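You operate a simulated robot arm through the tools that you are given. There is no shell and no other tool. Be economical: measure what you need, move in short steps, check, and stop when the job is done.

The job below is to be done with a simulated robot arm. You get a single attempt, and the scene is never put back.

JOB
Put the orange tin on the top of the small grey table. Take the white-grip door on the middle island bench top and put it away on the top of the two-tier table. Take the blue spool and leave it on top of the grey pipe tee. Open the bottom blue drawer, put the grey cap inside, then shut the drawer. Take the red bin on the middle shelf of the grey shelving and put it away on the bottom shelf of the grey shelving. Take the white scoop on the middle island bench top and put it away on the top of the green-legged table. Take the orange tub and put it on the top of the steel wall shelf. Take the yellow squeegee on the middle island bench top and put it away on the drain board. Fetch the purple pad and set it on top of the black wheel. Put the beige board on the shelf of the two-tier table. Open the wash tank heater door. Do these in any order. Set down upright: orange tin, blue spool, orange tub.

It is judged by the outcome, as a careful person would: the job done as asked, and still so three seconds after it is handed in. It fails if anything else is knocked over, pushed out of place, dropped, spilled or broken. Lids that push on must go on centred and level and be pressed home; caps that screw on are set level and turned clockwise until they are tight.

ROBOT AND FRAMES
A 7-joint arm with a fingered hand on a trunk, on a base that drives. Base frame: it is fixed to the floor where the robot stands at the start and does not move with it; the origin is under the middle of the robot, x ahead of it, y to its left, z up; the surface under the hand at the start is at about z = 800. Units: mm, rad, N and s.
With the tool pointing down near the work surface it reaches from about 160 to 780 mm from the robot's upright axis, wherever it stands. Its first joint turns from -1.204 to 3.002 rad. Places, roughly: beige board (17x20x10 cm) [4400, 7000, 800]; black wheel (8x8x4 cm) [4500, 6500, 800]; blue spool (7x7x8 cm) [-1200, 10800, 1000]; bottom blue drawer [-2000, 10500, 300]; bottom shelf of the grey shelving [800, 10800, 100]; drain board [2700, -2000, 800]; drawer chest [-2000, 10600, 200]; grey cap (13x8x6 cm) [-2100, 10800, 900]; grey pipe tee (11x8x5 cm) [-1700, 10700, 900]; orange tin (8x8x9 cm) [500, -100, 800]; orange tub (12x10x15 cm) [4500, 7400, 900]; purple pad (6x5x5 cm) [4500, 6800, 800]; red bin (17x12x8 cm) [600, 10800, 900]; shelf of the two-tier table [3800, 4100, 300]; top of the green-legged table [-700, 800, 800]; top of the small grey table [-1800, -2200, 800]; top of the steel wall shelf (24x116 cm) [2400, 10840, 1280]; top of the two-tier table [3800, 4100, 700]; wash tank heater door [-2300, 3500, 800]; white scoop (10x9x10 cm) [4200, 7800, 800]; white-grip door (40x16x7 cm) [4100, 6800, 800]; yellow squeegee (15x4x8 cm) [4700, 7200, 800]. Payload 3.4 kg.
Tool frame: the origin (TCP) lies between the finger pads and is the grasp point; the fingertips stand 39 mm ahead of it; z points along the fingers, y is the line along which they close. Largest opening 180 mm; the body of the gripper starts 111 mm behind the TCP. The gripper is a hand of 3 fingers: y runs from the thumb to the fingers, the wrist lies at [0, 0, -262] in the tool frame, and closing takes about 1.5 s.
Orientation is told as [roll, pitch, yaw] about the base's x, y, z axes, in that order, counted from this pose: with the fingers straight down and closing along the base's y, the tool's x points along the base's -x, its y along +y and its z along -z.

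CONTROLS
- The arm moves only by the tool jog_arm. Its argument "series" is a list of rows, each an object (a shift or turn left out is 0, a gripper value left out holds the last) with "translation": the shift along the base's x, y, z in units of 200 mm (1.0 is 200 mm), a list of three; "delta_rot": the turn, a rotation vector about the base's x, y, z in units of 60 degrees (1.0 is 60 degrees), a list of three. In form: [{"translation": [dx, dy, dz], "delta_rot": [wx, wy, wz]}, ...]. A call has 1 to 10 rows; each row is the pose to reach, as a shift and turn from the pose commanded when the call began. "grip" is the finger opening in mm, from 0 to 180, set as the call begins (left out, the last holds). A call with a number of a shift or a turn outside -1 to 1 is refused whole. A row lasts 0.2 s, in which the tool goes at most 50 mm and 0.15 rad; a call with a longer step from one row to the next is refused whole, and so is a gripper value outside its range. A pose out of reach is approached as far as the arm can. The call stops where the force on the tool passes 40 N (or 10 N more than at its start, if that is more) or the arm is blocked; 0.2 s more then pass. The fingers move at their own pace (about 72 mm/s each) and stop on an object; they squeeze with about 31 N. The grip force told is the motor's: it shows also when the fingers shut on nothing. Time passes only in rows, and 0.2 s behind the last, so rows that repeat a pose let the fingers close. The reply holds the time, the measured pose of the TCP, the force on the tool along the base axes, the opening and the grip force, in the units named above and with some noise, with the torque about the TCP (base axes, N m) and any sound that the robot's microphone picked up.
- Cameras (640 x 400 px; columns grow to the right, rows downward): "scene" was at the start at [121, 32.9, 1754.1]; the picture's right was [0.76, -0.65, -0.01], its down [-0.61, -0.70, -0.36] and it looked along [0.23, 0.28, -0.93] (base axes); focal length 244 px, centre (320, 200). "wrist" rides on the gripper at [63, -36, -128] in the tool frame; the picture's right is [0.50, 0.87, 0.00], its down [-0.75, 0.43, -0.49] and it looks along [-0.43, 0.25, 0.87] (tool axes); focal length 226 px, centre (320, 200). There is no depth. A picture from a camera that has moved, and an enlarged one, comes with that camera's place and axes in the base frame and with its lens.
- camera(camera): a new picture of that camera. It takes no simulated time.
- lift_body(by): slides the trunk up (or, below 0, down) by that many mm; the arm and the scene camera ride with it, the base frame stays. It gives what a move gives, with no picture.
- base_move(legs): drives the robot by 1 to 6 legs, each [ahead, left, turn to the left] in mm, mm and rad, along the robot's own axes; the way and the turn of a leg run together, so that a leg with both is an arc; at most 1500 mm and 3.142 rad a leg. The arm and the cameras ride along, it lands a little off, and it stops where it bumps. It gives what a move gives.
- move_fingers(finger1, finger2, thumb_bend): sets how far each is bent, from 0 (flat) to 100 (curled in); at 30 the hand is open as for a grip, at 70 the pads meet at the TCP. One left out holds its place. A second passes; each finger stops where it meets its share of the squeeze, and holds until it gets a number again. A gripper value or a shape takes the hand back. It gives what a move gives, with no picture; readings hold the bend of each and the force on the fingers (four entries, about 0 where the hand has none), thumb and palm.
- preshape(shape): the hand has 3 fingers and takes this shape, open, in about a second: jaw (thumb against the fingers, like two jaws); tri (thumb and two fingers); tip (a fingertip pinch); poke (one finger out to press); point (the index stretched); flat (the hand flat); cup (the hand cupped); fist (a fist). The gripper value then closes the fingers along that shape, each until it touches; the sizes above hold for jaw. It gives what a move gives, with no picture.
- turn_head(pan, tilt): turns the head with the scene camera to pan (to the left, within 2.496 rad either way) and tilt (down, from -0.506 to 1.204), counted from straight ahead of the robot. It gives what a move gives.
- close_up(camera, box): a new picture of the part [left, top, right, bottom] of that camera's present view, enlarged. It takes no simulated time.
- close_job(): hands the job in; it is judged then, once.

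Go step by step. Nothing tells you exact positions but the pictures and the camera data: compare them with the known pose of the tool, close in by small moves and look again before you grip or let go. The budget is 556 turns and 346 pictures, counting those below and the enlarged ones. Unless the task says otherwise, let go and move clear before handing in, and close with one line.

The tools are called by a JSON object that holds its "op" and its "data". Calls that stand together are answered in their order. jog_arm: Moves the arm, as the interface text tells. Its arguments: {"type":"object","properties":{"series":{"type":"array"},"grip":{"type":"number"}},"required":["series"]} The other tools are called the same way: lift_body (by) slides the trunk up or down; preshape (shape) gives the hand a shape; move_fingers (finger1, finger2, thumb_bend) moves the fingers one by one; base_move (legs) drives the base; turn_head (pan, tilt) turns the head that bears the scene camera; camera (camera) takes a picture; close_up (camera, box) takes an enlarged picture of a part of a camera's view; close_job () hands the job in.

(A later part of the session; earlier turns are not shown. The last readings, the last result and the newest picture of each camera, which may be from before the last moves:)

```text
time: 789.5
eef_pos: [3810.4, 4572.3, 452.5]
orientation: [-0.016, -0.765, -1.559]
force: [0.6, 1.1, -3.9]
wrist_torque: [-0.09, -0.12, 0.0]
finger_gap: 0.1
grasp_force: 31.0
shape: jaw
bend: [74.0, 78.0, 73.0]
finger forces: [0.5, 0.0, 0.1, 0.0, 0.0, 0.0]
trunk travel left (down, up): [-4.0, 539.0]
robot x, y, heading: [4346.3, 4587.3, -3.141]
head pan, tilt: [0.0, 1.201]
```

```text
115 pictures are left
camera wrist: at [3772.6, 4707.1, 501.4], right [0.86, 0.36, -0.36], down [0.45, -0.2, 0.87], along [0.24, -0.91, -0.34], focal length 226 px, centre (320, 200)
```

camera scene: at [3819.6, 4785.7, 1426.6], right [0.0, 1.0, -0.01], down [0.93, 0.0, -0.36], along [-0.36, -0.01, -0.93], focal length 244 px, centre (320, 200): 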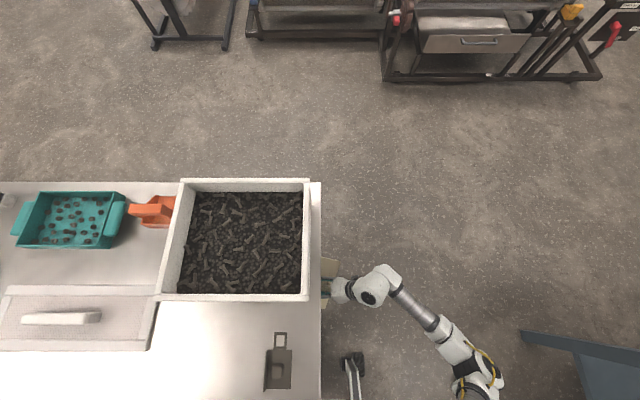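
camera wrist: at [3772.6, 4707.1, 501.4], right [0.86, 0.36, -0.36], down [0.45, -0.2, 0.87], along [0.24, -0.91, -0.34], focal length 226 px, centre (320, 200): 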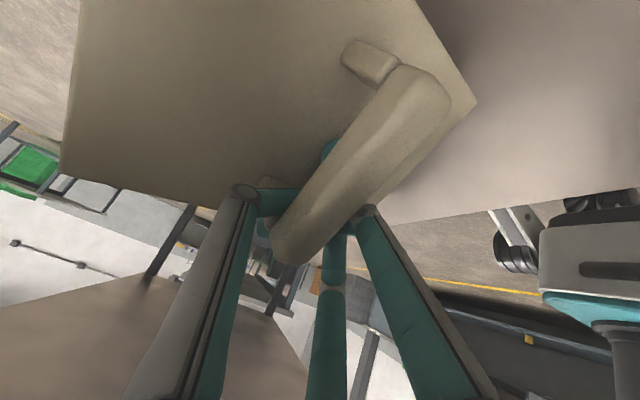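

{"op": "jog_arm", "data": {"series": [{"translation": [0, 0, -0.08]}, {"translation": [0, 0, -0.15]}, {"translation": [0, 0, -0.2]}, {"translation": [0, 0, -0.24]}, {"translation": [0, 0, -0.28]}, {"translation": [0, 0, -0.32]}, {"translation": [0, 0, -0.36]}, {"translation": [0, 0, -0.4]}]}}

{"op": "camera", "data": {"camera": "wrist"}}

```text
time: 790.4
eef_pos: [3806.4, 4567.1, 426.4]
orientation: [-0.038, -0.772, -1.552]
force: [-3.2, 5.1, 21.0]
wrist_torque: [0.95, -2.01, 0.5]
finger_gap: 0.0
grasp_force: 31.2
shape: jaw
bend: [74.0, 82.0, 77.0]
finger forces: [8.9, 38.6, 0.1, 0.0, 63.8, 0.0]
trunk travel left (down, up): [-4.0, 539.0]
robot x, y, heading: [4345.0, 4591.9, -3.138]
head pan, tilt: [0.0, 1.201]
stopped in row 4: the force on the tool passed its limit at 43 N (the readings are from after the stop); the commanded pose is now the measured one
```

```text
114 pictures are left
camera wrist: at [3772.6, 4702.3, 475.4], right [0.86, 0.35, -0.37], down [0.46, -0.2, 0.87], along [0.23, -0.91, -0.33], focal length 226 px, centre (320, 200)
```

wrist: 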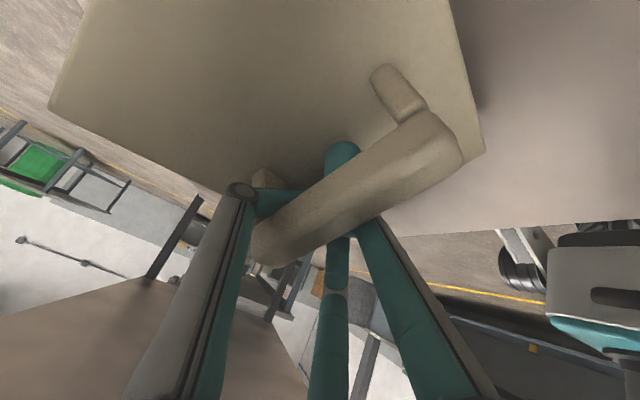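

{"op": "jog_arm", "data": {"series": [{"translation": [0, 0.02, -0.02]}, {"translation": [0, 0.03, -0.04]}, {"translation": [0, 0.04, -0.06]}, {"translation": [0, 0.05, -0.08]}, {"translation": [0, 0.05, -0.1]}]}}

{"op": "camera", "data": {"camera": "wrist"}}

```text
time: 790.9
eef_pos: [3806.2, 4570.7, 424.8]
orientation: [-0.046, -0.776, -1.551]
force: [-1.9, 5.9, 21.7]
wrist_torque: [0.87, -2.19, 0.48]
finger_gap: 0.0
grasp_force: 30.9
shape: jaw
bend: [74.0, 82.0, 78.0]
finger forces: [11.3, 40.0, 0.0, 0.0, 73.7, 0.0]
trunk travel left (down, up): [-4.0, 539.0]
robot x, y, heading: [4345.6, 4592.6, -3.136]
head pan, tilt: [0.0, 1.201]
stopped in row 2: the force on the tool passed its limit at 42 N (the readings are from after the stop); the commanded pose is now the measured one
```

```text
113 pictures are left
camera wrist: at [3772.1, 4705.2, 473.4], right [0.86, 0.35, -0.38], down [0.46, -0.2, 0.86], along [0.23, -0.92, -0.33], focal length 226 px, centre (320, 200)
```

wrist: 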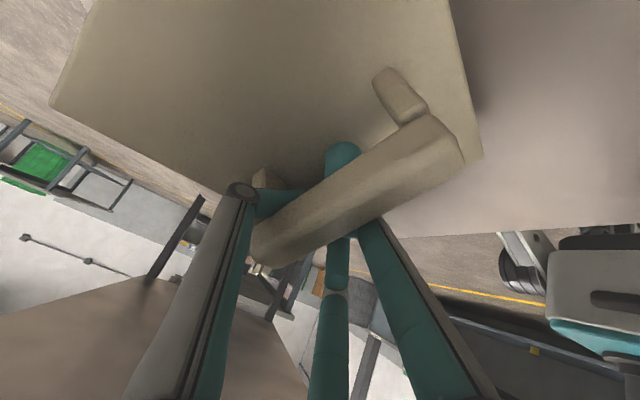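

The board's east edge touches first (it hangs tilted about its handle). I raise slightly and roll the hand to level it.

{"op": "jog_arm", "data": {"series": [{"translation": [0, 0, 0.05]}, {"translation": [0, 0, 0.08], "delta_rot": [0, -0.08, 0]}, {"translation": [0, 0, 0.08], "delta_rot": [0, -0.16, 0]}, {"translation": [0, 0, 0.08], "delta_rot": [0, -0.24, 0]}, {"translation": [0, 0, 0.06], "delta_rot": [0, -0.24, 0]}]}}

{"op": "jog_arm", "data": {"series": [{"translation": [0, 0, -0.04]}, {"translation": [0, 0, -0.07]}, {"translation": [0, 0, -0.1]}, {"translation": [0, 0, -0.13]}, {"translation": [0, 0, -0.16]}, {"translation": [0, 0, -0.19]}, {"translation": [0, 0, -0.22]}]}}

{"op": "camera", "data": {"camera": "wrist"}}

```text
time: 792.1
eef_pos: [3806.6, 4571.5, 433.5]
orientation: [0.3, -0.748, -1.785]
force: [-0.4, 0.2, -3.2]
wrist_torque: [-0.01, -0.14, 0.0]
finger_gap: 0.0
grasp_force: 31.0
shape: jaw
bend: [74.0, 78.0, 73.0]
finger forces: [0.0, 0.0, 0.0, 0.0, 0.0, 0.0]
trunk travel left (down, up): [-4.0, 539.0]
robot x, y, heading: [4348.0, 4589.8, -3.137]
head pan, tilt: [0.0, 1.201]
```

```text
time: 793.4
eef_pos: [3804.6, 4565.7, 412.1]
orientation: [0.292, -0.766, -1.781]
force: [-0.8, -0.4, 19.1]
wrist_torque: [1.07, -1.13, 0.26]
finger_gap: 0.0
grasp_force: 30.6
shape: jaw
bend: [74.0, 82.0, 74.0]
finger forces: [7.4, 38.0, 0.0, 0.0, 28.7, 0.0]
trunk travel left (down, up): [-4.0, 539.0]
robot x, y, heading: [4344.7, 4592.9, -3.141]
head pan, tilt: [0.0, 1.201]
stopped in row 6: the force on the tool passed its limit at 42 N (the readings are from after the stop); the commanded pose is now the measured one
```

```text
112 pictures are left
camera wrist: at [3760.5, 4699.4, 450.1], right [0.92, 0.35, -0.17], down [0.24, -0.19, 0.95], along [0.3, -0.92, -0.26], focal length 226 px, centre (320, 200)
```

wrist: 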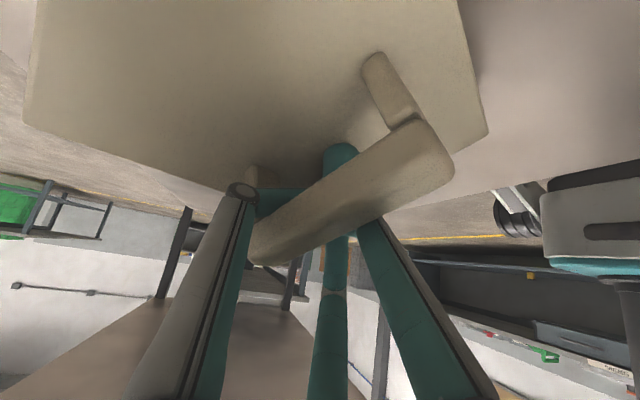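

{"op": "jog_arm", "data": {"series": [{"translation": [0, 0, 0.05]}, {"translation": [0, 0, 0.06], "delta_rot": [0.07, -0.08, 0]}, {"translation": [0, 0, 0.06], "delta_rot": [0.14, -0.15, 0]}, {"translation": [0, 0, 0.03], "delta_rot": [0.14, -0.15, 0]}, {"translation": [0, 0, 0], "delta_rot": [0.14, -0.15, 0]}, {"translation": [0, 0, -0.03], "delta_rot": [0.14, -0.15, 0]}, {"translation": [0, 0, -0.06], "delta_rot": [0.14, -0.15, 0]}, {"translation": [0, 0, -0.09], "delta_rot": [0.14, -0.15, 0]}, {"translation": [0, 0, -0.12], "delta_rot": [0.14, -0.15, 0]}]}}

{"op": "camera", "data": {"camera": "wrist"}}

```text
time: 795.4
eef_pos: [3805.5, 4565.5, 389.2]
orientation: [0.436, -0.578, -1.872]
force: [-7.2, -6.1, 31.1]
wrist_torque: [2.0, -1.77, 0.12]
finger_gap: 0.0
grasp_force: 30.6
shape: jaw
bend: [73.0, 82.0, 75.0]
finger forces: [22.1, 38.6, 0.0, 0.1, 33.6, 0.0]
trunk travel left (down, up): [-4.0, 539.0]
robot x, y, heading: [4344.5, 4590.2, -3.138]
head pan, tilt: [0.0, 1.201]
```

```text
111 pictures are left
camera wrist: at [3754.2, 4693.7, 439.6], right [0.93, 0.36, 0.03], down [0.09, -0.33, 0.94], along [0.35, -0.87, -0.34], focal length 226 px, centre (320, 200)
```

wrist: 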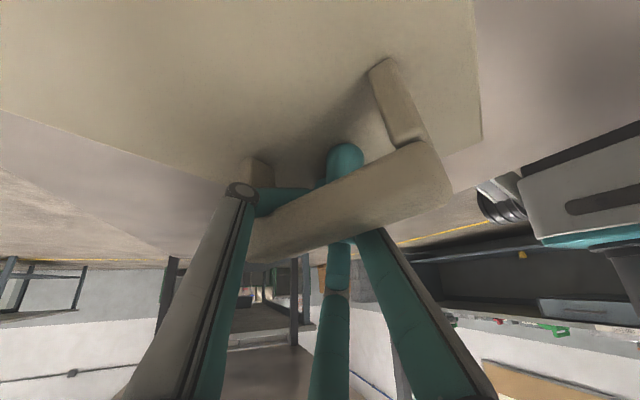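

The board is nearly flush with the shelf. I open the fingers to both sides of the handle.

{"op": "jog_arm", "data": {"series": [{}, {}, {}, {}, {}, {}], "grip": 90}}

{"op": "camera", "data": {"camera": "wrist"}}

```text
time: 796.8
eef_pos: [3806.5, 4565.3, 388.5]
orientation: [0.437, -0.577, -1.873]
force: [6.3, 0.0, 22.4]
wrist_torque: [-0.86, -1.4, 0.18]
finger_gap: 63.4
grasp_force: 0.1
shape: jaw
bend: [73.0, 71.0, 84.0]
finger forces: [9.2, 0.0, 0.0, 0.1, 47.5, 0.1]
trunk travel left (down, up): [-4.0, 539.0]
robot x, y, heading: [4346.3, 4591.3, -3.139]
head pan, tilt: [0.0, 1.201]
```

```text
110 pictures are left
camera wrist: at [3754.6, 4694.3, 438.4], right [0.93, 0.36, 0.03], down [0.09, -0.33, 0.94], along [0.35, -0.87, -0.34], focal length 226 px, centre (320, 200)
```

wrist: 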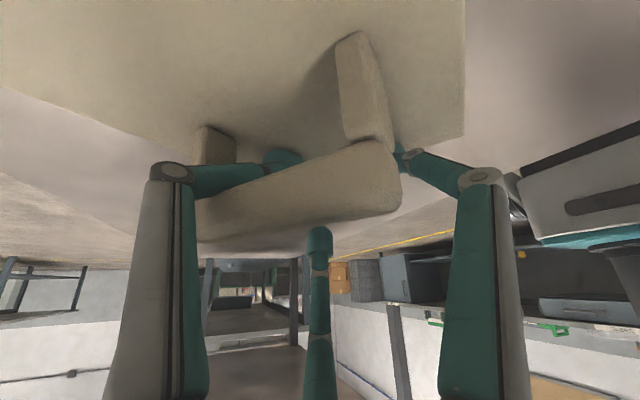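

{"op": "jog_arm", "data": {"series": [{"translation": [-0.03, 0.02, 0.03]}, {"translation": [-0.08, 0.03, 0.05]}, {"translation": [-0.12, 0.03, 0.06]}, {"translation": [-0.12, 0.03, 0.06]}, {"translation": [-0.12, 0.03, 0.06]}], "grip": 120}}

{"op": "camera", "data": {"camera": "wrist"}}

```text
time: 798.0
eef_pos: [3781.7, 4572.7, 398.2]
orientation: [0.435, -0.578, -1.871]
force: [5.9, 0.7, 17.8]
wrist_torque: [-0.73, -0.99, 0.23]
finger_gap: 88.5
grasp_force: 0.0
shape: jaw
bend: [68.0, 65.0, 79.0]
finger forces: [3.3, 0.0, 0.0, 0.0, 44.5, 0.0]
trunk travel left (down, up): [-4.0, 539.0]
robot x, y, heading: [4341.7, 4587.9, -3.14]
head pan, tilt: [0.0, 1.201]
```

```text
109 pictures are left
camera wrist: at [3729.7, 4700.9, 450.0], right [0.93, 0.36, 0.03], down [0.09, -0.33, 0.94], along [0.35, -0.87, -0.34], focal length 226 px, centre (320, 200)
```

wrist: 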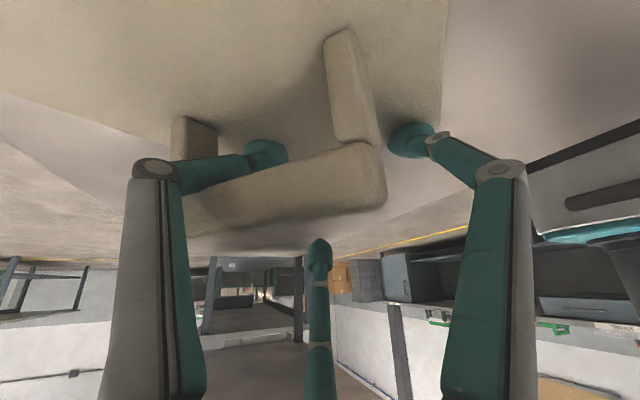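

{"op": "jog_arm", "data": {"series": [{"translation": [0, 0.02, 0.05]}, {"translation": [-0.03, 0.12, 0.06]}, {"translation": [-0.07, 0.27, 0.07]}, {"translation": [-0.1, 0.42, 0.08]}, {"translation": [-0.13, 0.57, 0.1]}, {"translation": [-0.13, 0.57, 0.1]}]}}

{"op": "camera", "data": {"camera": "wrist"}}

```text
time: 799.4
eef_pos: [3756.9, 4686.9, 417.2]
orientation: [0.436, -0.571, -1.87]
force: [1.6, 0.5, 1.2]
wrist_torque: [-0.23, -0.22, -0.01]
finger_gap: 113.9
grasp_force: 0.0
shape: jaw
bend: [65.0, 65.0, 68.0]
finger forces: [0.0, 0.0, 0.0, 0.1, 11.4, 0.1]
trunk travel left (down, up): [-4.0, 539.0]
robot x, y, heading: [4345.9, 4589.7, -3.137]
head pan, tilt: [0.0, 1.201]
```

```text
108 pictures are left
camera wrist: at [3704.1, 4815.1, 468.0], right [0.93, 0.36, 0.04], down [0.09, -0.33, 0.94], along [0.35, -0.87, -0.34], focal length 226 px, centre (320, 200)
```

wrist: 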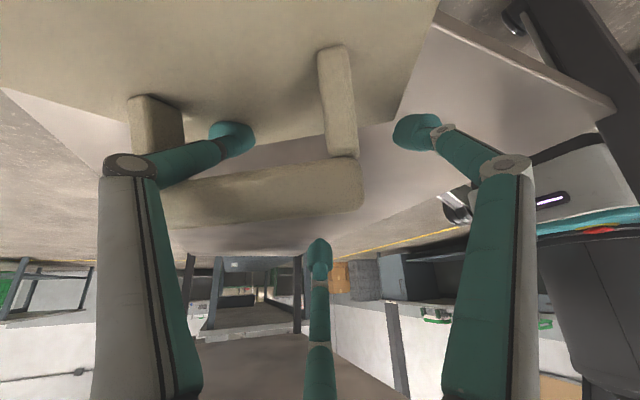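

The thumb is still under the bar and dragged the board north. I push it back south with the same contact, then withdraw along the thumb's own axis (up and back).

{"op": "jog_arm", "data": {"series": [{"translation": [0.03, -0.15, 0]}, {"translation": [0.06, -0.3, 0]}, {"translation": [0.1, -0.45, 0]}, {"translation": [0.13, -0.6, 0]}, {"translation": [0.13, -0.7, 0]}, {"translation": [0.13, -0.7, 0]}]}}

{"op": "jog_arm", "data": {"series": [{"translation": [-0.06, 0.07, 0.075]}, {"translation": [-0.12, 0.14, 0.15]}, {"translation": [-0.18, 0.21, 0.225]}, {"translation": [-0.25, 0.29, 0.31]}, {"translation": [-0.32, 0.37, 0.4]}, {"translation": [-0.32, 0.37, 0.4]}]}}

{"op": "camera", "data": {"camera": "wrist"}}

```text
time: 800.8
eef_pos: [3781.2, 4546.4, 418.0]
orientation: [0.435, -0.576, -1.87]
force: [-0.7, 0.4, 4.0]
wrist_torque: [-0.3, -0.1, 0.0]
finger_gap: 115.4
grasp_force: 0.0
shape: jaw
bend: [65.0, 65.0, 68.0]
finger forces: [0.0, 0.1, 0.1, 0.0, 10.4, 0.0]
trunk travel left (down, up): [-4.0, 539.0]
robot x, y, heading: [4346.1, 4593.4, -3.138]
head pan, tilt: [0.0, 1.201]
```

```text
time: 802.4
eef_pos: [3748.9, 4620.0, 459.1]
orientation: [0.49, -0.516, -1.87]
force: [-1.1, -0.8, 0.5]
wrist_torque: [0.03, 0.01, 0.01]
finger_gap: 119.9
grasp_force: 0.1
shape: jaw
bend: [65.0, 65.0, 65.0]
finger forces: [0.0, 0.0, 0.0, 0.0, 0.1, 0.0]
trunk travel left (down, up): [-4.0, 539.0]
robot x, y, heading: [4343.7, 4585.6, -3.138]
head pan, tilt: [0.0, 1.201]
stopped in row 6: the arm was blocked; the commanded pose is now the measured one
```

```text
107 pictures are left
camera wrist: at [3690.6, 4744.7, 511.9], right [0.92, 0.38, 0.11], down [0.05, -0.37, 0.93], along [0.4, -0.85, -0.36], focal length 226 px, centre (320, 200)
```

wrist: 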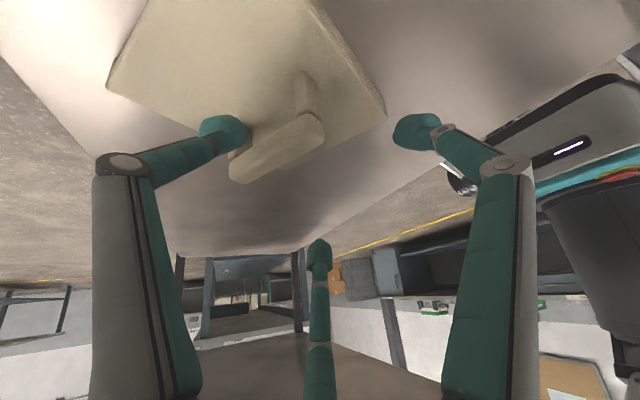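

The board lies flat on the lower shelf and the hand is free. I ease down a touch and slide out northwards.

{"op": "jog_arm", "data": {"series": [{"translation": [0, 0.1, -0.05]}, {"translation": [0, 0.25, -0.08]}, {"translation": [0, 0.25, -0.08]}]}}

{"op": "base_move", "data": {"legs": [[0, -420, 0]]}}

{"op": "camera", "data": {"camera": "wrist"}}

```text
time: 803.1
eef_pos: [3744.9, 4675.4, 464.6]
orientation: [0.456, -0.543, -1.862]
force: [0.6, 0.4, -0.3]
wrist_torque: [-0.03, -0.03, 0.02]
finger_gap: 120.1
grasp_force: 0.1
shape: jaw
bend: [65.0, 65.0, 65.0]
finger forces: [0.1, 0.0, 0.1, 0.1, 0.0, 0.1]
trunk travel left (down, up): [-4.0, 539.0]
robot x, y, heading: [4346.3, 4589.3, -3.14]
head pan, tilt: [0.0, 1.201]
```

```text
time: 805.7
eef_pos: [3743.8, 5086.5, 463.4]
orientation: [0.454, -0.535, -1.857]
force: [-0.6, -0.3, -0.3]
wrist_torque: [0.01, -0.01, 0.04]
finger_gap: 119.9
grasp_force: 0.0
shape: jaw
bend: [65.0, 65.0, 65.0]
finger forces: [0.0, 0.0, 0.0, 0.1, 0.0, 0.1]
trunk travel left (down, up): [-4.0, 539.0]
robot x, y, heading: [4342.4, 5006.4, -3.14]
head pan, tilt: [0.0, 1.201]
```

```text
106 pictures are left
camera wrist: at [3688.2, 5212.5, 517.3], right [0.92, 0.38, 0.07], down [0.08, -0.36, 0.93], along [0.38, -0.85, -0.36], focal length 226 px, centre (320, 200)
```

wrist: 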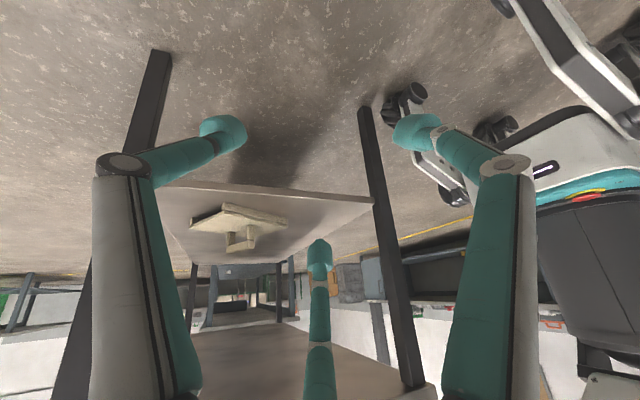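

The board is well placed on the shelf. I raise the trunk, straighten the hand and return to the island for the pad.

{"op": "lift_body", "data": {"by": 260}}

{"op": "jog_arm", "data": {"series": [{"translation": [0, 0, 0.1], "delta_rot": [0.08, 0.04, 0]}, {"translation": [0, 0, 0.3], "delta_rot": [0.19, 0.095, 0]}, {"translation": [0, 0, 0.5], "delta_rot": [0.3, 0.15, 0]}, {"translation": [0, 0, 0.7], "delta_rot": [0.41, 0.205, 0]}, {"translation": [0, 0, 0.9], "delta_rot": [0.51, 0.255, 0]}, {"translation": [0, 0, 1.0], "delta_rot": [0.577, 0.289, 0]}, {"translation": [0, 0, 1.0], "delta_rot": [0.577, 0.289, 0]}]}}

{"op": "jog_arm", "data": {"series": [{"translation": [0, 0, 0.2]}, {"translation": [0, 0, 0.4]}, {"translation": [0, 0, 0.5]}, {"translation": [0, 0, 0.5]}]}}

{"op": "base_move", "data": {"legs": [[950, 0, 0], [0, -1450, 0], [0, -320, 0]]}}

```text
time: 808.4
eef_pos: [3745.5, 5090.4, 726.0]
orientation: [0.452, -0.537, -1.856]
force: [0.0, -0.9, 0.2]
wrist_torque: [-0.02, 0.02, -0.03]
finger_gap: 119.9
grasp_force: 0.1
shape: jaw
bend: [65.0, 65.0, 65.0]
finger forces: [0.1, 0.0, 0.0, 0.0, 0.1, 0.0]
trunk travel left (down, up): [-264.0, 279.0]
robot x, y, heading: [4344.0, 5012.4, -3.138]
head pan, tilt: [0.0, 1.201]
```

```text
time: 810.0
eef_pos: [3746.6, 5090.1, 925.4]
orientation: [0.009, -0.006, -1.731]
force: [0.0, -0.5, 0.4]
wrist_torque: [-0.02, 0.02, -0.03]
finger_gap: 119.7
grasp_force: 0.0
shape: jaw
bend: [65.0, 65.0, 65.0]
finger forces: [0.1, 0.0, 0.1, 0.0, 0.0, 0.1]
trunk travel left (down, up): [-264.0, 279.0]
robot x, y, heading: [4342.8, 5010.1, -3.138]
head pan, tilt: [0.0, 1.201]
```

```text
time: 811.0
eef_pos: [3745.3, 5090.1, 1027.7]
orientation: [0.01, -0.008, -1.731]
force: [-0.3, -0.5, -0.2]
wrist_torque: [0.03, 0.0, 0.0]
finger_gap: 120.0
grasp_force: 0.0
shape: jaw
bend: [65.0, 65.0, 65.0]
finger forces: [0.1, 0.0, 0.0, 0.0, 0.0, 0.0]
trunk travel left (down, up): [-264.0, 279.0]
robot x, y, heading: [4345.6, 5008.1, -3.142]
head pan, tilt: [0.0, 1.201]
```

```text
time: 824.4
eef_pos: [2770.8, 6826.2, 1027.8]
orientation: [0.01, 0.0, -1.71]
force: [0.0, 0.4, 0.5]
wrist_torque: [0.03, 0.02, -0.05]
finger_gap: 119.8
grasp_force: 0.1
shape: jaw
bend: [65.0, 65.0, 65.0]
finger forces: [0.0, 0.1, 0.0, 0.1, 0.1, 0.1]
trunk travel left (down, up): [-264.0, 279.0]
robot x, y, heading: [3370.4, 6762.8, -3.122]
head pan, tilt: [0.0, 1.201]
```

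{"op": "base_move", "data": {"legs": [[0, 0, 3.122], [350, 0, 0]]}}

{"op": "jog_arm", "data": {"series": [{"translation": [0.05, 0.1, 0], "delta_rot": [0, 0, -0.13]}, {"translation": [0.1, 0.2, 0], "delta_rot": [0, 0, -0.26]}, {"translation": [0.1, 0.35, 0], "delta_rot": [0, 0, -0.39]}, {"translation": [0.1, 0.5, 0], "delta_rot": [0, 0, -0.52]}, {"translation": [0.1, 0.65, 0], "delta_rot": [0, 0, -0.65]}, {"translation": [0.1, 0.7, 0], "delta_rot": [0, 0, -0.78]}, {"translation": [0.1, 0.7, 0], "delta_rot": [0, 0, -0.91]}, {"translation": [0.1, 0.7, 0], "delta_rot": [0, 0, -1.0]}], "grip": 100}}

{"op": "camera", "data": {"camera": "wrist"}}

```text
time: 834.0
eef_pos: [4311.5, 6691.5, 1029.0]
orientation: [0.005, -0.001, 1.411]
force: [-0.8, -0.5, 0.3]
wrist_torque: [-0.02, -0.01, 0.01]
finger_gap: 119.9
grasp_force: 0.1
shape: jaw
bend: [65.0, 65.0, 65.0]
finger forces: [0.0, 0.1, 0.0, 0.0, 0.0, 0.0]
trunk travel left (down, up): [-264.0, 279.0]
robot x, y, heading: [3712.5, 6763.1, 0.004]
head pan, tilt: [0.0, 1.201]
```

```text
time: 835.8
eef_pos: [4328.0, 6830.0, 1030.3]
orientation: [0.005, -0.002, 0.364]
force: [-0.2, -0.2, -0.9]
wrist_torque: [-0.01, -0.02, -0.03]
finger_gap: 100.6
grasp_force: 0.1
shape: jaw
bend: [70.0, 70.0, 70.0]
finger forces: [0.0, 0.0, 0.0, 0.0, 0.1, 0.0]
trunk travel left (down, up): [-264.0, 279.0]
robot x, y, heading: [3713.3, 6766.1, -0.002]
head pan, tilt: [0.0, 1.201]
```

```text
105 pictures are left
camera wrist: at [4281.8, 6774.4, 1158.7], right [-0.78, 0.63, 0.0], down [0.55, 0.67, 0.49], along [0.31, 0.38, -0.87], focal length 226 px, centre (320, 200)
```

wrist: 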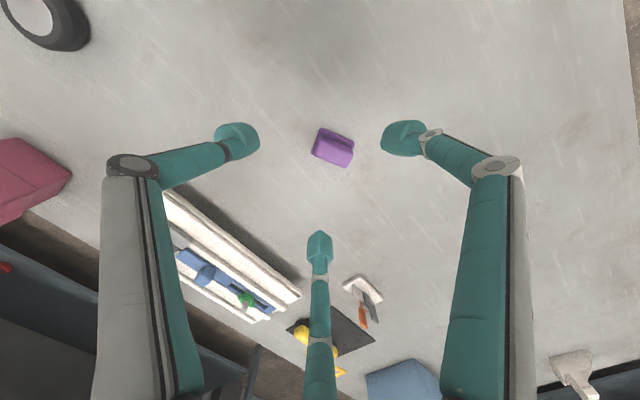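

{"op": "jog_arm", "data": {"series": [{"translation": [-0.018, 0.12, -0.15], "delta_rot": [0, 0, 0.1]}, {"translation": [-0.018, 0.12, -0.35], "delta_rot": [0, 0, 0.18]}, {"translation": [-0.018, 0.12, -0.55], "delta_rot": [0, 0, 0.18]}, {"translation": [-0.018, 0.12, -0.7], "delta_rot": [0, 0, 0.18]}, {"translation": [-0.018, 0.12, -0.7], "delta_rot": [0, 0, 0.18]}], "grip": 90}}

{"op": "camera", "data": {"camera": "wrist"}}

```text
time: 837.0
eef_pos: [4324.0, 6856.7, 891.4]
orientation: [0.003, -0.002, 0.554]
force: [-0.7, -1.4, 0.0]
wrist_torque: [0.01, -0.01, 0.01]
finger_gap: 90.6
grasp_force: 0.0
shape: jaw
bend: [71.0, 71.0, 72.0]
finger forces: [0.0, 0.0, 0.0, 0.0, 0.0, 0.1]
trunk travel left (down, up): [-264.0, 279.0]
robot x, y, heading: [3715.5, 6764.8, -0.001]
head pan, tilt: [0.0, 1.201]
```

```text
104 pictures are left
camera wrist: at [4289.6, 6793.8, 1019.5], right [-0.88, 0.47, 0.0], down [0.41, 0.77, 0.49], along [0.23, 0.44, -0.87], focal length 226 px, centre (320, 200)
```

wrist: 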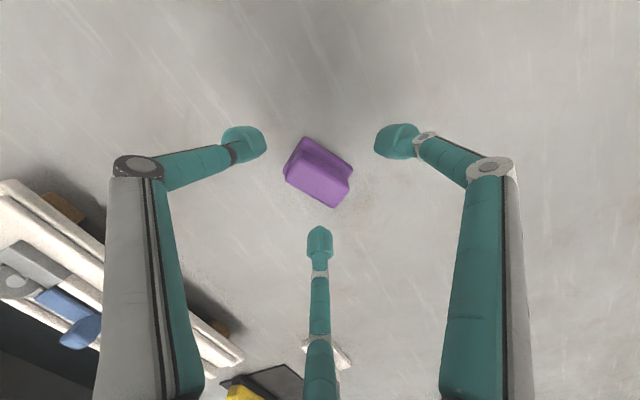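

{"op": "jog_arm", "data": {"series": [{"translation": [0, 0, -0.1]}, {"translation": [0, 0, -0.2]}, {"translation": [0, 0, -0.24]}, {"translation": [0, 0, -0.24]}]}}

{"op": "jog_arm", "data": {"series": [{}, {}, {}], "grip": 50}}

{"op": "camera", "data": {"camera": "wrist"}}

```text
time: 838.0
eef_pos: [4325.1, 6855.6, 843.2]
orientation: [0.003, -0.003, 0.554]
force: [0.1, 0.2, 0.7]
wrist_torque: [0.01, 0.02, -0.02]
finger_gap: 90.6
grasp_force: 0.1
shape: jaw
bend: [71.0, 71.0, 72.0]
finger forces: [0.1, 0.1, 0.0, 0.0, 0.0, 0.1]
trunk travel left (down, up): [-264.0, 279.0]
robot x, y, heading: [3718.4, 6764.8, 0.005]
head pan, tilt: [0.0, 1.201]
```

```text
time: 838.8
eef_pos: [4323.9, 6857.0, 843.9]
orientation: [0.003, -0.002, 0.554]
force: [0.4, -0.4, -0.1]
wrist_torque: [0.0, -0.03, 0.02]
finger_gap: 42.4
grasp_force: 31.2
shape: jaw
bend: [72.0, 72.0, 75.0]
finger forces: [24.4, 25.9, 0.0, 0.0, 27.5, 0.1]
trunk travel left (down, up): [-264.0, 279.0]
robot x, y, heading: [3720.2, 6766.7, 0.003]
head pan, tilt: [0.0, 1.201]
```

```text
103 pictures are left
camera wrist: at [4290.0, 6791.6, 971.4], right [-0.88, 0.47, 0.0], down [0.41, 0.77, 0.49], along [0.23, 0.44, -0.87], focal length 226 px, centre (320, 200)
```

wrist: 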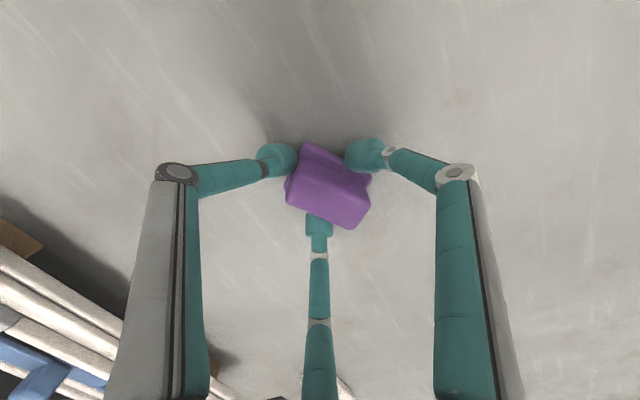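

The pad is gripped firmly and evenly. I lift it and move the base toward the wheel.

{"op": "jog_arm", "data": {"series": [{"translation": [0, 0, 0.05]}, {"translation": [0, 0, 0.2]}, {"translation": [0, 0, 0.4]}, {"translation": [0, 0, 0.6]}, {"translation": [0, 0, 0.75]}, {"translation": [0, 0, 0.75]}]}}

{"op": "base_move", "data": {"legs": [[0, -260, 0], [30, 0, 0]]}}

{"op": "jog_arm", "data": {"series": [{"translation": [0.2, -0.05, 0]}, {"translation": [0.4, -0.1, 0]}, {"translation": [0.5, -0.15, 0]}, {"translation": [0.5, -0.2, 0]}, {"translation": [0.5, -0.2, 0]}]}}

{"op": "camera", "data": {"camera": "wrist"}}

{"op": "turn_head", "data": {"pan": 0.0, "tilt": 0.75}}

{"op": "close_up", "data": {"camera": "scene", "box": [220, 180, 420, 305]}}

```text
time: 840.2
eef_pos: [4324.9, 6855.6, 993.4]
orientation: [0.001, 0.0, 0.554]
force: [-0.5, -0.2, 0.1]
wrist_torque: [0.02, 0.0, 0.01]
finger_gap: 42.4
grasp_force: 31.3
shape: jaw
bend: [72.0, 72.0, 75.0]
finger forces: [24.4, 25.8, 0.0, 0.0, 27.4, 0.0]
trunk travel left (down, up): [-264.0, 279.0]
robot x, y, heading: [3716.1, 6769.5, 0.001]
head pan, tilt: [0.0, 1.201]
```

```text
time: 842.5
eef_pos: [4356.3, 6567.5, 992.5]
orientation: [0.015, -0.006, 0.545]
force: [0.6, -0.6, -0.2]
wrist_torque: [0.13, 0.05, 0.0]
finger_gap: 42.1
grasp_force: 30.8
shape: jaw
bend: [72.0, 72.0, 75.0]
finger forces: [24.4, 25.8, 0.0, 0.0, 27.5, 0.0]
trunk travel left (down, up): [-264.0, 279.0]
robot x, y, heading: [3746.2, 6497.4, -0.005]
head pan, tilt: [0.0, 1.201]
```

```text
time: 843.7
eef_pos: [4453.0, 6556.3, 992.6]
orientation: [-0.007, 0.002, 0.545]
force: [-0.4, 0.8, -0.7]
wrist_torque: [-0.04, -0.02, 0.01]
finger_gap: 42.1
grasp_force: 30.8
shape: jaw
bend: [72.0, 72.0, 75.0]
finger forces: [24.4, 25.8, 0.0, 0.0, 27.4, 0.1]
trunk travel left (down, up): [-264.0, 279.0]
robot x, y, heading: [3744.8, 6501.7, -0.006]
head pan, tilt: [0.0, 1.201]
```

```text
102 pictures are left
camera wrist: at [4417.2, 6493.2, 1121.3], right [-0.88, 0.48, -0.01], down [0.42, 0.77, 0.49], along [0.24, 0.43, -0.87], focal length 226 px, centre (320, 200)
```

wrist: 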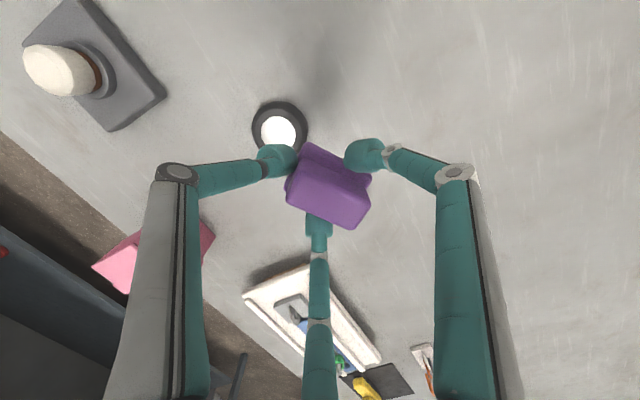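

```text
time: 844.6
eef_pos: [4452.7, 6550.7, 991.6]
orientation: [-0.005, 0.0, 0.544]
force: [0.2, -0.1, -0.6]
wrist_torque: [-0.03, 0.01, 0.0]
finger_gap: 42.1
grasp_force: 30.8
shape: jaw
bend: [72.0, 72.0, 75.0]
finger forces: [24.3, 25.7, 0.0, 0.0, 27.3, 0.1]
trunk travel left (down, up): [-264.0, 279.0]
robot x, y, heading: [3747.4, 6502.2, -0.009]
head pan, tilt: [0.0, 0.75]
```

```text
3.20 times, centred on (320, 242) of scene
camera zoom: at [3902.3, 6502.8, 1799.6], right [0.0, -1.0, 0.0], down [-0.69, 0.0, -0.73], along [0.73, -0.01, -0.69], focal length 782 px, centre (320, 64)
```

zoom: 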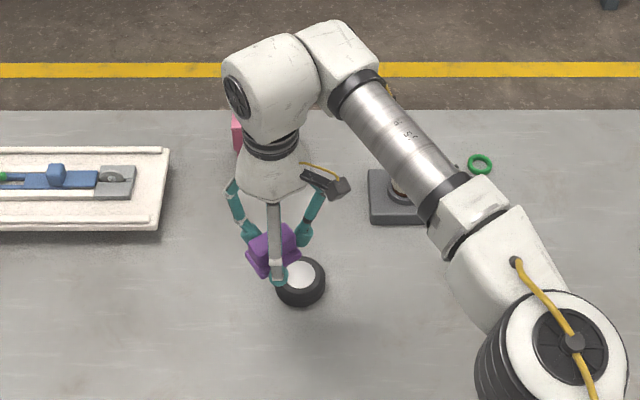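

{"op": "jog_arm", "data": {"series": [{"translation": [0.12, -0.08, 0]}, {"translation": [0.225, -0.13, -0.1]}, {"translation": [0.225, -0.13, -0.25]}, {"translation": [0.225, -0.13, -0.4]}, {"translation": [0.225, -0.13, -0.45]}, {"translation": [0.225, -0.13, -0.45]}]}}

{"op": "close_up", "data": {"camera": "scene", "box": [240, 200, 380, 300]}}

{"op": "camera", "data": {"camera": "wrist"}}

```text
time: 846.0
eef_pos: [4497.6, 6522.1, 903.4]
orientation: [-0.004, -0.001, 0.544]
force: [-0.6, 0.4, -0.3]
wrist_torque: [-0.03, 0.01, 0.02]
finger_gap: 42.1
grasp_force: 31.6
shape: jaw
bend: [72.0, 72.0, 75.0]
finger forces: [24.3, 25.9, 0.0, 0.1, 27.1, 0.0]
trunk travel left (down, up): [-264.0, 279.0]
robot x, y, heading: [3748.7, 6497.4, -0.004]
head pan, tilt: [0.0, 0.75]
```

```text
4.00 times, centred on (310, 250) of scene
camera zoom: at [3902.4, 6497.0, 1799.7], right [0.0, -1.0, 0.0], down [-0.69, 0.0, -0.73], along [0.73, 0.0, -0.69], focal length 978 px, centre (360, 0)
```

zoom: 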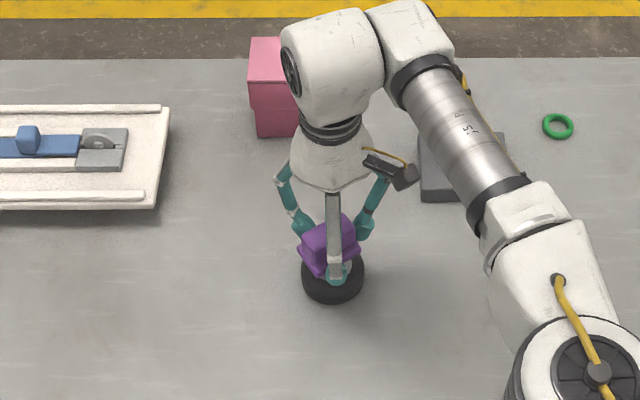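

```text
99 pictures are left
camera wrist: at [4462.6, 6459.1, 1031.7], right [-0.88, 0.48, 0.0], down [0.42, 0.76, 0.49], along [0.24, 0.43, -0.87], focal length 226 px, centre (320, 200)
```

wrist: 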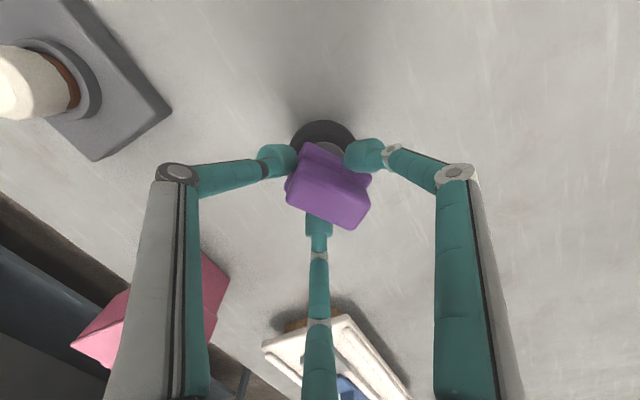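

Pad and wheel are aligned. Lowering gently onto the wheel.

{"op": "jog_arm", "data": {"series": [{"translation": [0, 0.01, -0.05]}, {"translation": [0, 0.01, -0.08]}, {"translation": [0, 0.01, -0.1]}, {"translation": [0, 0.01, -0.12]}, {"translation": [0, 0.01, -0.135]}, {"translation": [0, 0.01, -0.15]}, {"translation": [0, 0.01, -0.165]}]}}

```text
time: 847.6
eef_pos: [4498.3, 6521.0, 876.1]
orientation: [-0.001, -0.009, 0.546]
force: [3.1, 2.0, 24.1]
wrist_torque: [0.08, -0.08, 0.06]
finger_gap: 42.7
grasp_force: 30.7
shape: jaw
bend: [72.0, 72.0, 75.0]
finger forces: [26.5, 29.3, 0.1, 0.0, 30.3, 0.1]
trunk travel left (down, up): [-264.0, 279.0]
robot x, y, heading: [3746.8, 6496.1, -0.007]
head pan, tilt: [0.0, 0.75]
```

{"op": "jog_arm", "data": {"series": [{"translation": [0, 0, 0.015]}, {"translation": [0, 0, 0.02]}, {"translation": [0, 0, 0.02]}]}}

{"op": "jog_arm", "data": {"series": [{}, {}, {}, {}, {}], "grip": 100}}

{"op": "jog_arm", "data": {"series": [{"translation": [0, 0, 0.1]}, {"translation": [0, 0, 0.3]}, {"translation": [0, 0, 0.5]}, {"translation": [0, 0, 0.7]}, {"translation": [0, 0, 0.7]}]}}

{"op": "camera", "data": {"camera": "wrist"}}

{"op": "close_up", "data": {"camera": "scene", "box": [240, 200, 380, 300]}}

```text
time: 848.4
eef_pos: [4498.0, 6520.9, 876.3]
orientation: [-0.002, -0.003, 0.544]
force: [5.2, 4.8, 20.9]
wrist_torque: [0.26, -0.23, 0.08]
finger_gap: 42.4
grasp_force: 30.8
shape: jaw
bend: [72.0, 72.0, 75.0]
finger forces: [25.6, 30.2, 0.0, 0.1, 29.4, 0.1]
trunk travel left (down, up): [-264.0, 279.0]
robot x, y, heading: [3744.3, 6497.3, -0.003]
head pan, tilt: [0.0, 0.75]
```

```text
time: 849.6
eef_pos: [4499.4, 6519.0, 874.2]
orientation: [0.001, -0.003, 0.544]
force: [-0.5, 0.1, 0.4]
wrist_torque: [0.04, 0.02, -0.03]
finger_gap: 100.1
grasp_force: 0.1
shape: jaw
bend: [70.0, 70.0, 70.0]
finger forces: [0.1, 0.1, 0.0, 0.0, 0.0, 0.0]
trunk travel left (down, up): [-264.0, 279.0]
robot x, y, heading: [3746.6, 6498.6, -0.01]
head pan, tilt: [0.0, 0.75]
```

```text
time: 850.8
eef_pos: [4499.9, 6519.7, 1014.1]
orientation: [0.0, 0.003, 0.546]
force: [0.4, -0.4, 0.0]
wrist_torque: [0.0, 0.02, 0.04]
finger_gap: 100.0
grasp_force: 0.0
shape: jaw
bend: [70.0, 70.0, 70.0]
finger forces: [0.0, 0.1, 0.0, 0.1, 0.0, 0.1]
trunk travel left (down, up): [-264.0, 279.0]
robot x, y, heading: [3745.4, 6497.8, -0.008]
head pan, tilt: [0.0, 0.75]
```

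```text
98 pictures are left
camera wrist: at [4465.4, 6456.7, 1141.7], right [-0.88, 0.48, 0.0], down [0.42, 0.76, 0.49], along [0.24, 0.43, -0.87], focal length 226 px, centre (320, 200)
```

wrist: 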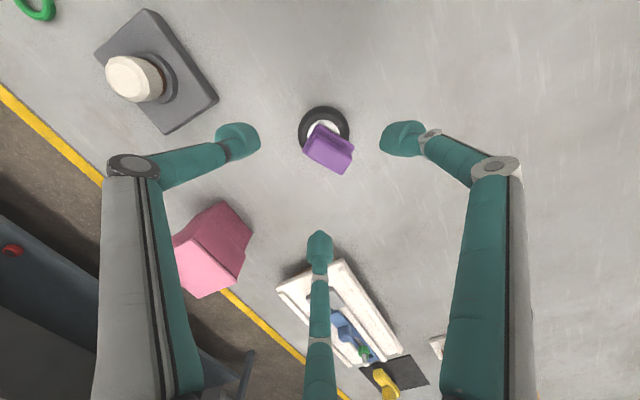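

```text
4.00 times, centred on (310, 250) of scene
camera zoom: at [3903.3, 6495.6, 1799.5], right [0.0, -1.0, 0.0], down [-0.69, 0.0, -0.73], along [0.73, 0.0, -0.69], focal length 978 px, centre (360, 0)
```

zoom: 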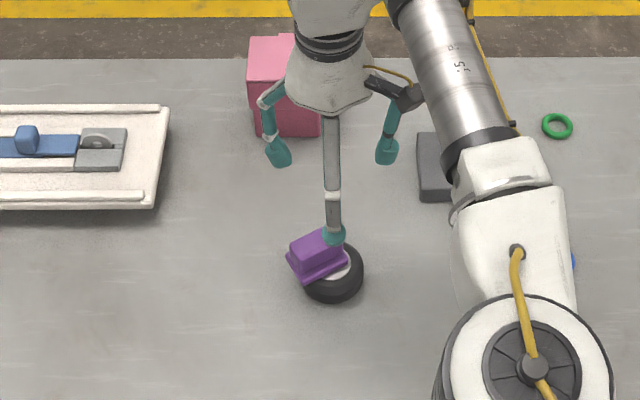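

The pad sits on the wheel and stays there. Next the white scoop: I retract the arm a bit and drive north along the bench.

{"op": "jog_arm", "data": {"series": [{"translation": [-0.2, 0, 0.1]}, {"translation": [-0.4, 0, 0.2]}, {"translation": [-0.6, 0, 0.2]}, {"translation": [-0.8, 0, 0.2]}, {"translation": [-1.0, 0, 0.2]}, {"translation": [-1.0, 0, 0.2]}]}}

{"op": "base_move", "data": {"legs": [[-40, 0, 0.005], [0, 1330, 0]]}}

{"op": "camera", "data": {"camera": "wrist"}}

{"op": "camera", "data": {"camera": "scene"}}

```text
time: 852.2
eef_pos: [4298.6, 6518.4, 1054.3]
orientation: [-0.001, -0.001, 0.543]
force: [0.1, 0.8, -0.2]
wrist_torque: [0.02, 0.01, 0.01]
finger_gap: 99.8
grasp_force: 0.1
shape: jaw
bend: [70.0, 70.0, 70.0]
finger forces: [0.0, 0.0, 0.1, 0.0, 0.0, 0.0]
trunk travel left (down, up): [-264.0, 279.0]
robot x, y, heading: [3743.4, 6496.0, -0.006]
head pan, tilt: [0.0, 0.75]
```

```text
time: 859.3
eef_pos: [4254.9, 7832.2, 1053.8]
orientation: [0.002, -0.004, 0.553]
force: [0.3, -0.5, -0.3]
wrist_torque: [0.01, 0.02, 0.02]
finger_gap: 100.2
grasp_force: 0.1
shape: jaw
bend: [70.0, 70.0, 70.0]
finger forces: [0.1, 0.0, 0.1, 0.0, 0.0, 0.0]
trunk travel left (down, up): [-264.0, 279.0]
robot x, y, heading: [3705.2, 7810.5, 0.004]
head pan, tilt: [0.0, 0.75]
```

```text
96 pictures are left
camera wrist: at [4219.8, 7768.1, 1182.5], right [-0.88, 0.47, 0.0], down [0.41, 0.76, 0.5], along [0.24, 0.44, -0.87], focal length 226 px, centre (320, 200)
```

wrist: 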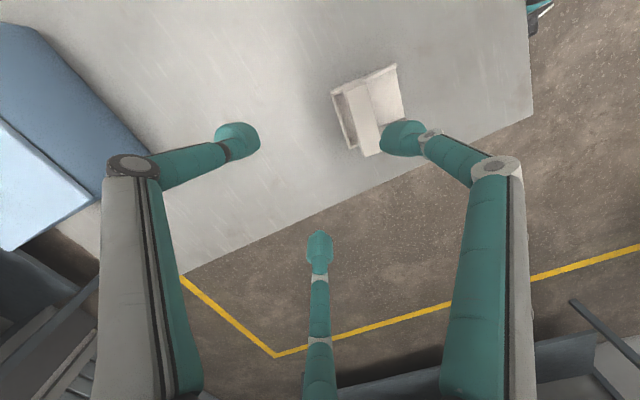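

```text
95 pictures are left
camera scene: at [3858.2, 7802.0, 1799.8], right [0.0, -1.0, 0.0], down [-0.69, 0.0, -0.73], along [0.73, 0.01, -0.69], focal length 244 px, centre (320, 200)
```

scene: 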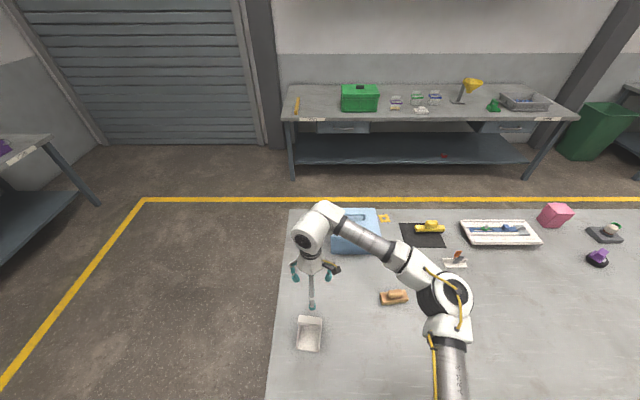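

{"op": "close_up", "data": {"camera": "scene", "box": [270, 290, 360, 370]}}

{"op": "close_up", "data": {"camera": "wrist", "box": [300, 40, 450, 180]}}

```text
5.00 times, centred on (315, 330) of scene
camera zoom: at [3858.2, 7802.0, 1799.8], right [0.0, -1.0, 0.0], down [-0.69, 0.0, -0.73], along [0.73, 0.01, -0.69], focal length 1222 px, centre (345, -450)
```

zoom: 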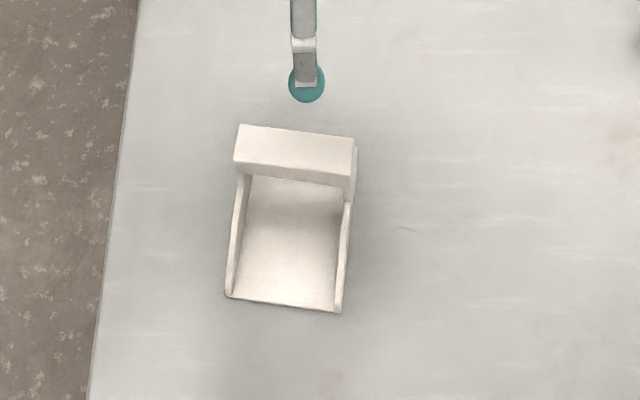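

```text
2.86 times, centred on (375, 110) of wrist
camera zoom: at [4219.8, 7768.1, 1182.5], right [-0.88, 0.47, 0.0], down [0.41, 0.76, 0.5], along [0.24, 0.44, -0.87], focal length 646 px, centre (163, 457)
```

zoom: 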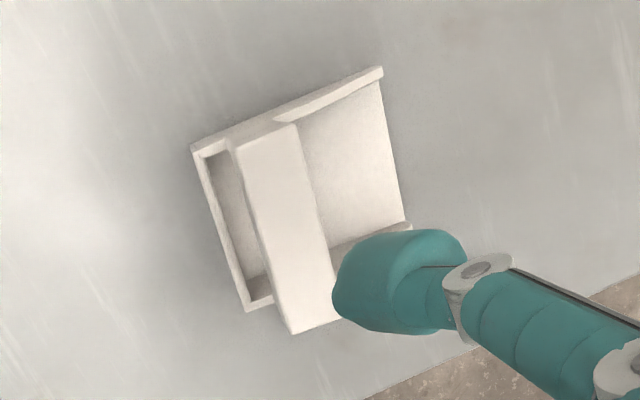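

The scoop has a bar handle along y at about [4198, 7842], top z≈900. I turn the hand to close across it.

{"op": "jog_arm", "data": {"series": [{"translation": [-0.05, 0.01, 0], "delta_rot": [0, 0, 0.13]}, {"translation": [-0.1, 0.02, 0], "delta_rot": [0, 0, 0.26]}, {"translation": [-0.15, 0.03, 0], "delta_rot": [0, 0, 0.39]}, {"translation": [-0.2, 0.04, 0], "delta_rot": [0, 0, 0.52]}, {"translation": [-0.25, 0.05, 0], "delta_rot": [0, 0, 0.65]}, {"translation": [-0.25, 0.05, -0.1], "delta_rot": [0, 0, 0.78]}, {"translation": [-0.25, 0.05, -0.25], "delta_rot": [0, 0, 0.81]}, {"translation": [-0.25, 0.05, -0.35], "delta_rot": [0, 0, 0.81]}, {"translation": [-0.25, 0.05, -0.35], "delta_rot": [0, 0, 0.81]}], "grip": 120}}

{"op": "camera", "data": {"camera": "wrist"}}

```text
time: 861.3
eef_pos: [4199.9, 7845.0, 987.4]
orientation: [-0.002, -0.005, 1.4]
force: [0.1, 0.2, -0.1]
wrist_torque: [0.01, -0.03, -0.01]
finger_gap: 119.8
grasp_force: 0.1
shape: jaw
bend: [65.0, 65.0, 65.0]
finger forces: [0.0, 0.0, 0.1, 0.0, 0.0, 0.0]
trunk travel left (down, up): [-264.0, 279.0]
robot x, y, heading: [3699.3, 7808.0, 0.006]
head pan, tilt: [0.0, 0.75]
```

```text
92 pictures are left
camera wrist: at [4225.0, 7777.1, 1114.9], right [-0.94, -0.35, -0.01], down [-0.3, 0.81, 0.5], along [-0.17, 0.47, -0.87], focal length 226 px, centre (320, 200)
```

wrist: 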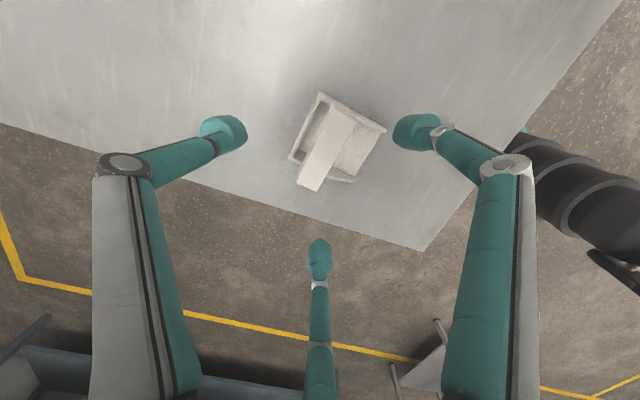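

{"op": "jog_arm", "data": {"series": [{"translation": [0.015, -0.03, -0.15]}, {"translation": [0.015, -0.03, -0.35]}, {"translation": [0.015, -0.03, -0.49]}, {"translation": [0.015, -0.03, -0.49]}]}}

{"op": "camera", "data": {"camera": "wrist"}}

```text
time: 862.3
eef_pos: [4204.1, 7838.8, 887.4]
orientation: [-0.002, -0.005, 1.4]
force: [-0.6, 0.2, 0.7]
wrist_torque: [-0.03, -0.01, 0.0]
finger_gap: 119.7
grasp_force: 0.0
shape: jaw
bend: [65.0, 65.0, 65.0]
finger forces: [0.0, 0.0, 0.0, 0.1, 0.0, 0.1]
trunk travel left (down, up): [-264.0, 279.0]
robot x, y, heading: [3703.8, 7805.9, 0.002]
head pan, tilt: [0.0, 0.75]
```

```text
91 pictures are left
camera wrist: at [4227.0, 7770.5, 1015.6], right [-0.94, -0.35, -0.01], down [-0.3, 0.81, 0.5], along [-0.17, 0.47, -0.87], focal length 226 px, centre (320, 200)
```

wrist: 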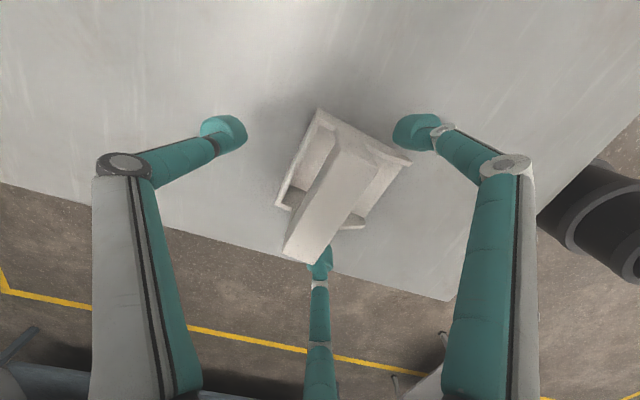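

{"op": "jog_arm", "data": {"series": [{}, {}, {}, {}, {}, {}, {}, {}], "grip": 0}}

{"op": "jog_arm", "data": {"series": [{"translation": [0, 0, 0.05]}, {"translation": [0, 0, 0.2]}, {"translation": [0, 0, 0.4]}, {"translation": [0, 0, 0.6]}, {"translation": [0, 0, 0.6]}]}}

{"op": "camera", "data": {"camera": "wrist"}}

```text
time: 864.1
eef_pos: [4203.7, 7839.6, 887.6]
orientation: [-0.001, -0.005, 1.399]
force: [-0.4, 0.1, -1.1]
wrist_torque: [0.06, 0.01, 0.01]
finger_gap: 2.7
grasp_force: 31.1
shape: jaw
bend: [71.0, 71.0, 72.0]
finger forces: [0.0, 0.0, 0.0, 0.0, 27.3, 0.1]
trunk travel left (down, up): [-264.0, 279.0]
robot x, y, heading: [3704.4, 7812.7, 0.003]
head pan, tilt: [0.0, 0.75]
```

```text
time: 865.3
eef_pos: [4205.2, 7839.2, 1009.9]
orientation: [0.0, -0.004, 1.4]
force: [-0.3, -0.2, -1.4]
wrist_torque: [0.02, 0.03, -0.03]
finger_gap: 3.1
grasp_force: 30.9
shape: jaw
bend: [71.0, 71.0, 72.0]
finger forces: [0.0, 0.0, 0.0, 0.0, 27.4, 0.0]
trunk travel left (down, up): [-264.0, 279.0]
robot x, y, heading: [3708.3, 7811.3, -0.0]
head pan, tilt: [0.0, 0.75]
```

```text
90 pictures are left
camera wrist: at [4229.3, 7769.6, 1137.2], right [-0.94, -0.35, 0.0], down [-0.3, 0.81, 0.5], along [-0.17, 0.47, -0.87], focal length 226 px, centre (320, 200)
```

wrist: 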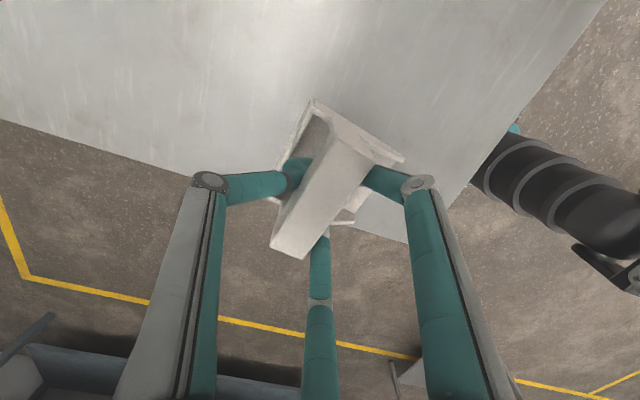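

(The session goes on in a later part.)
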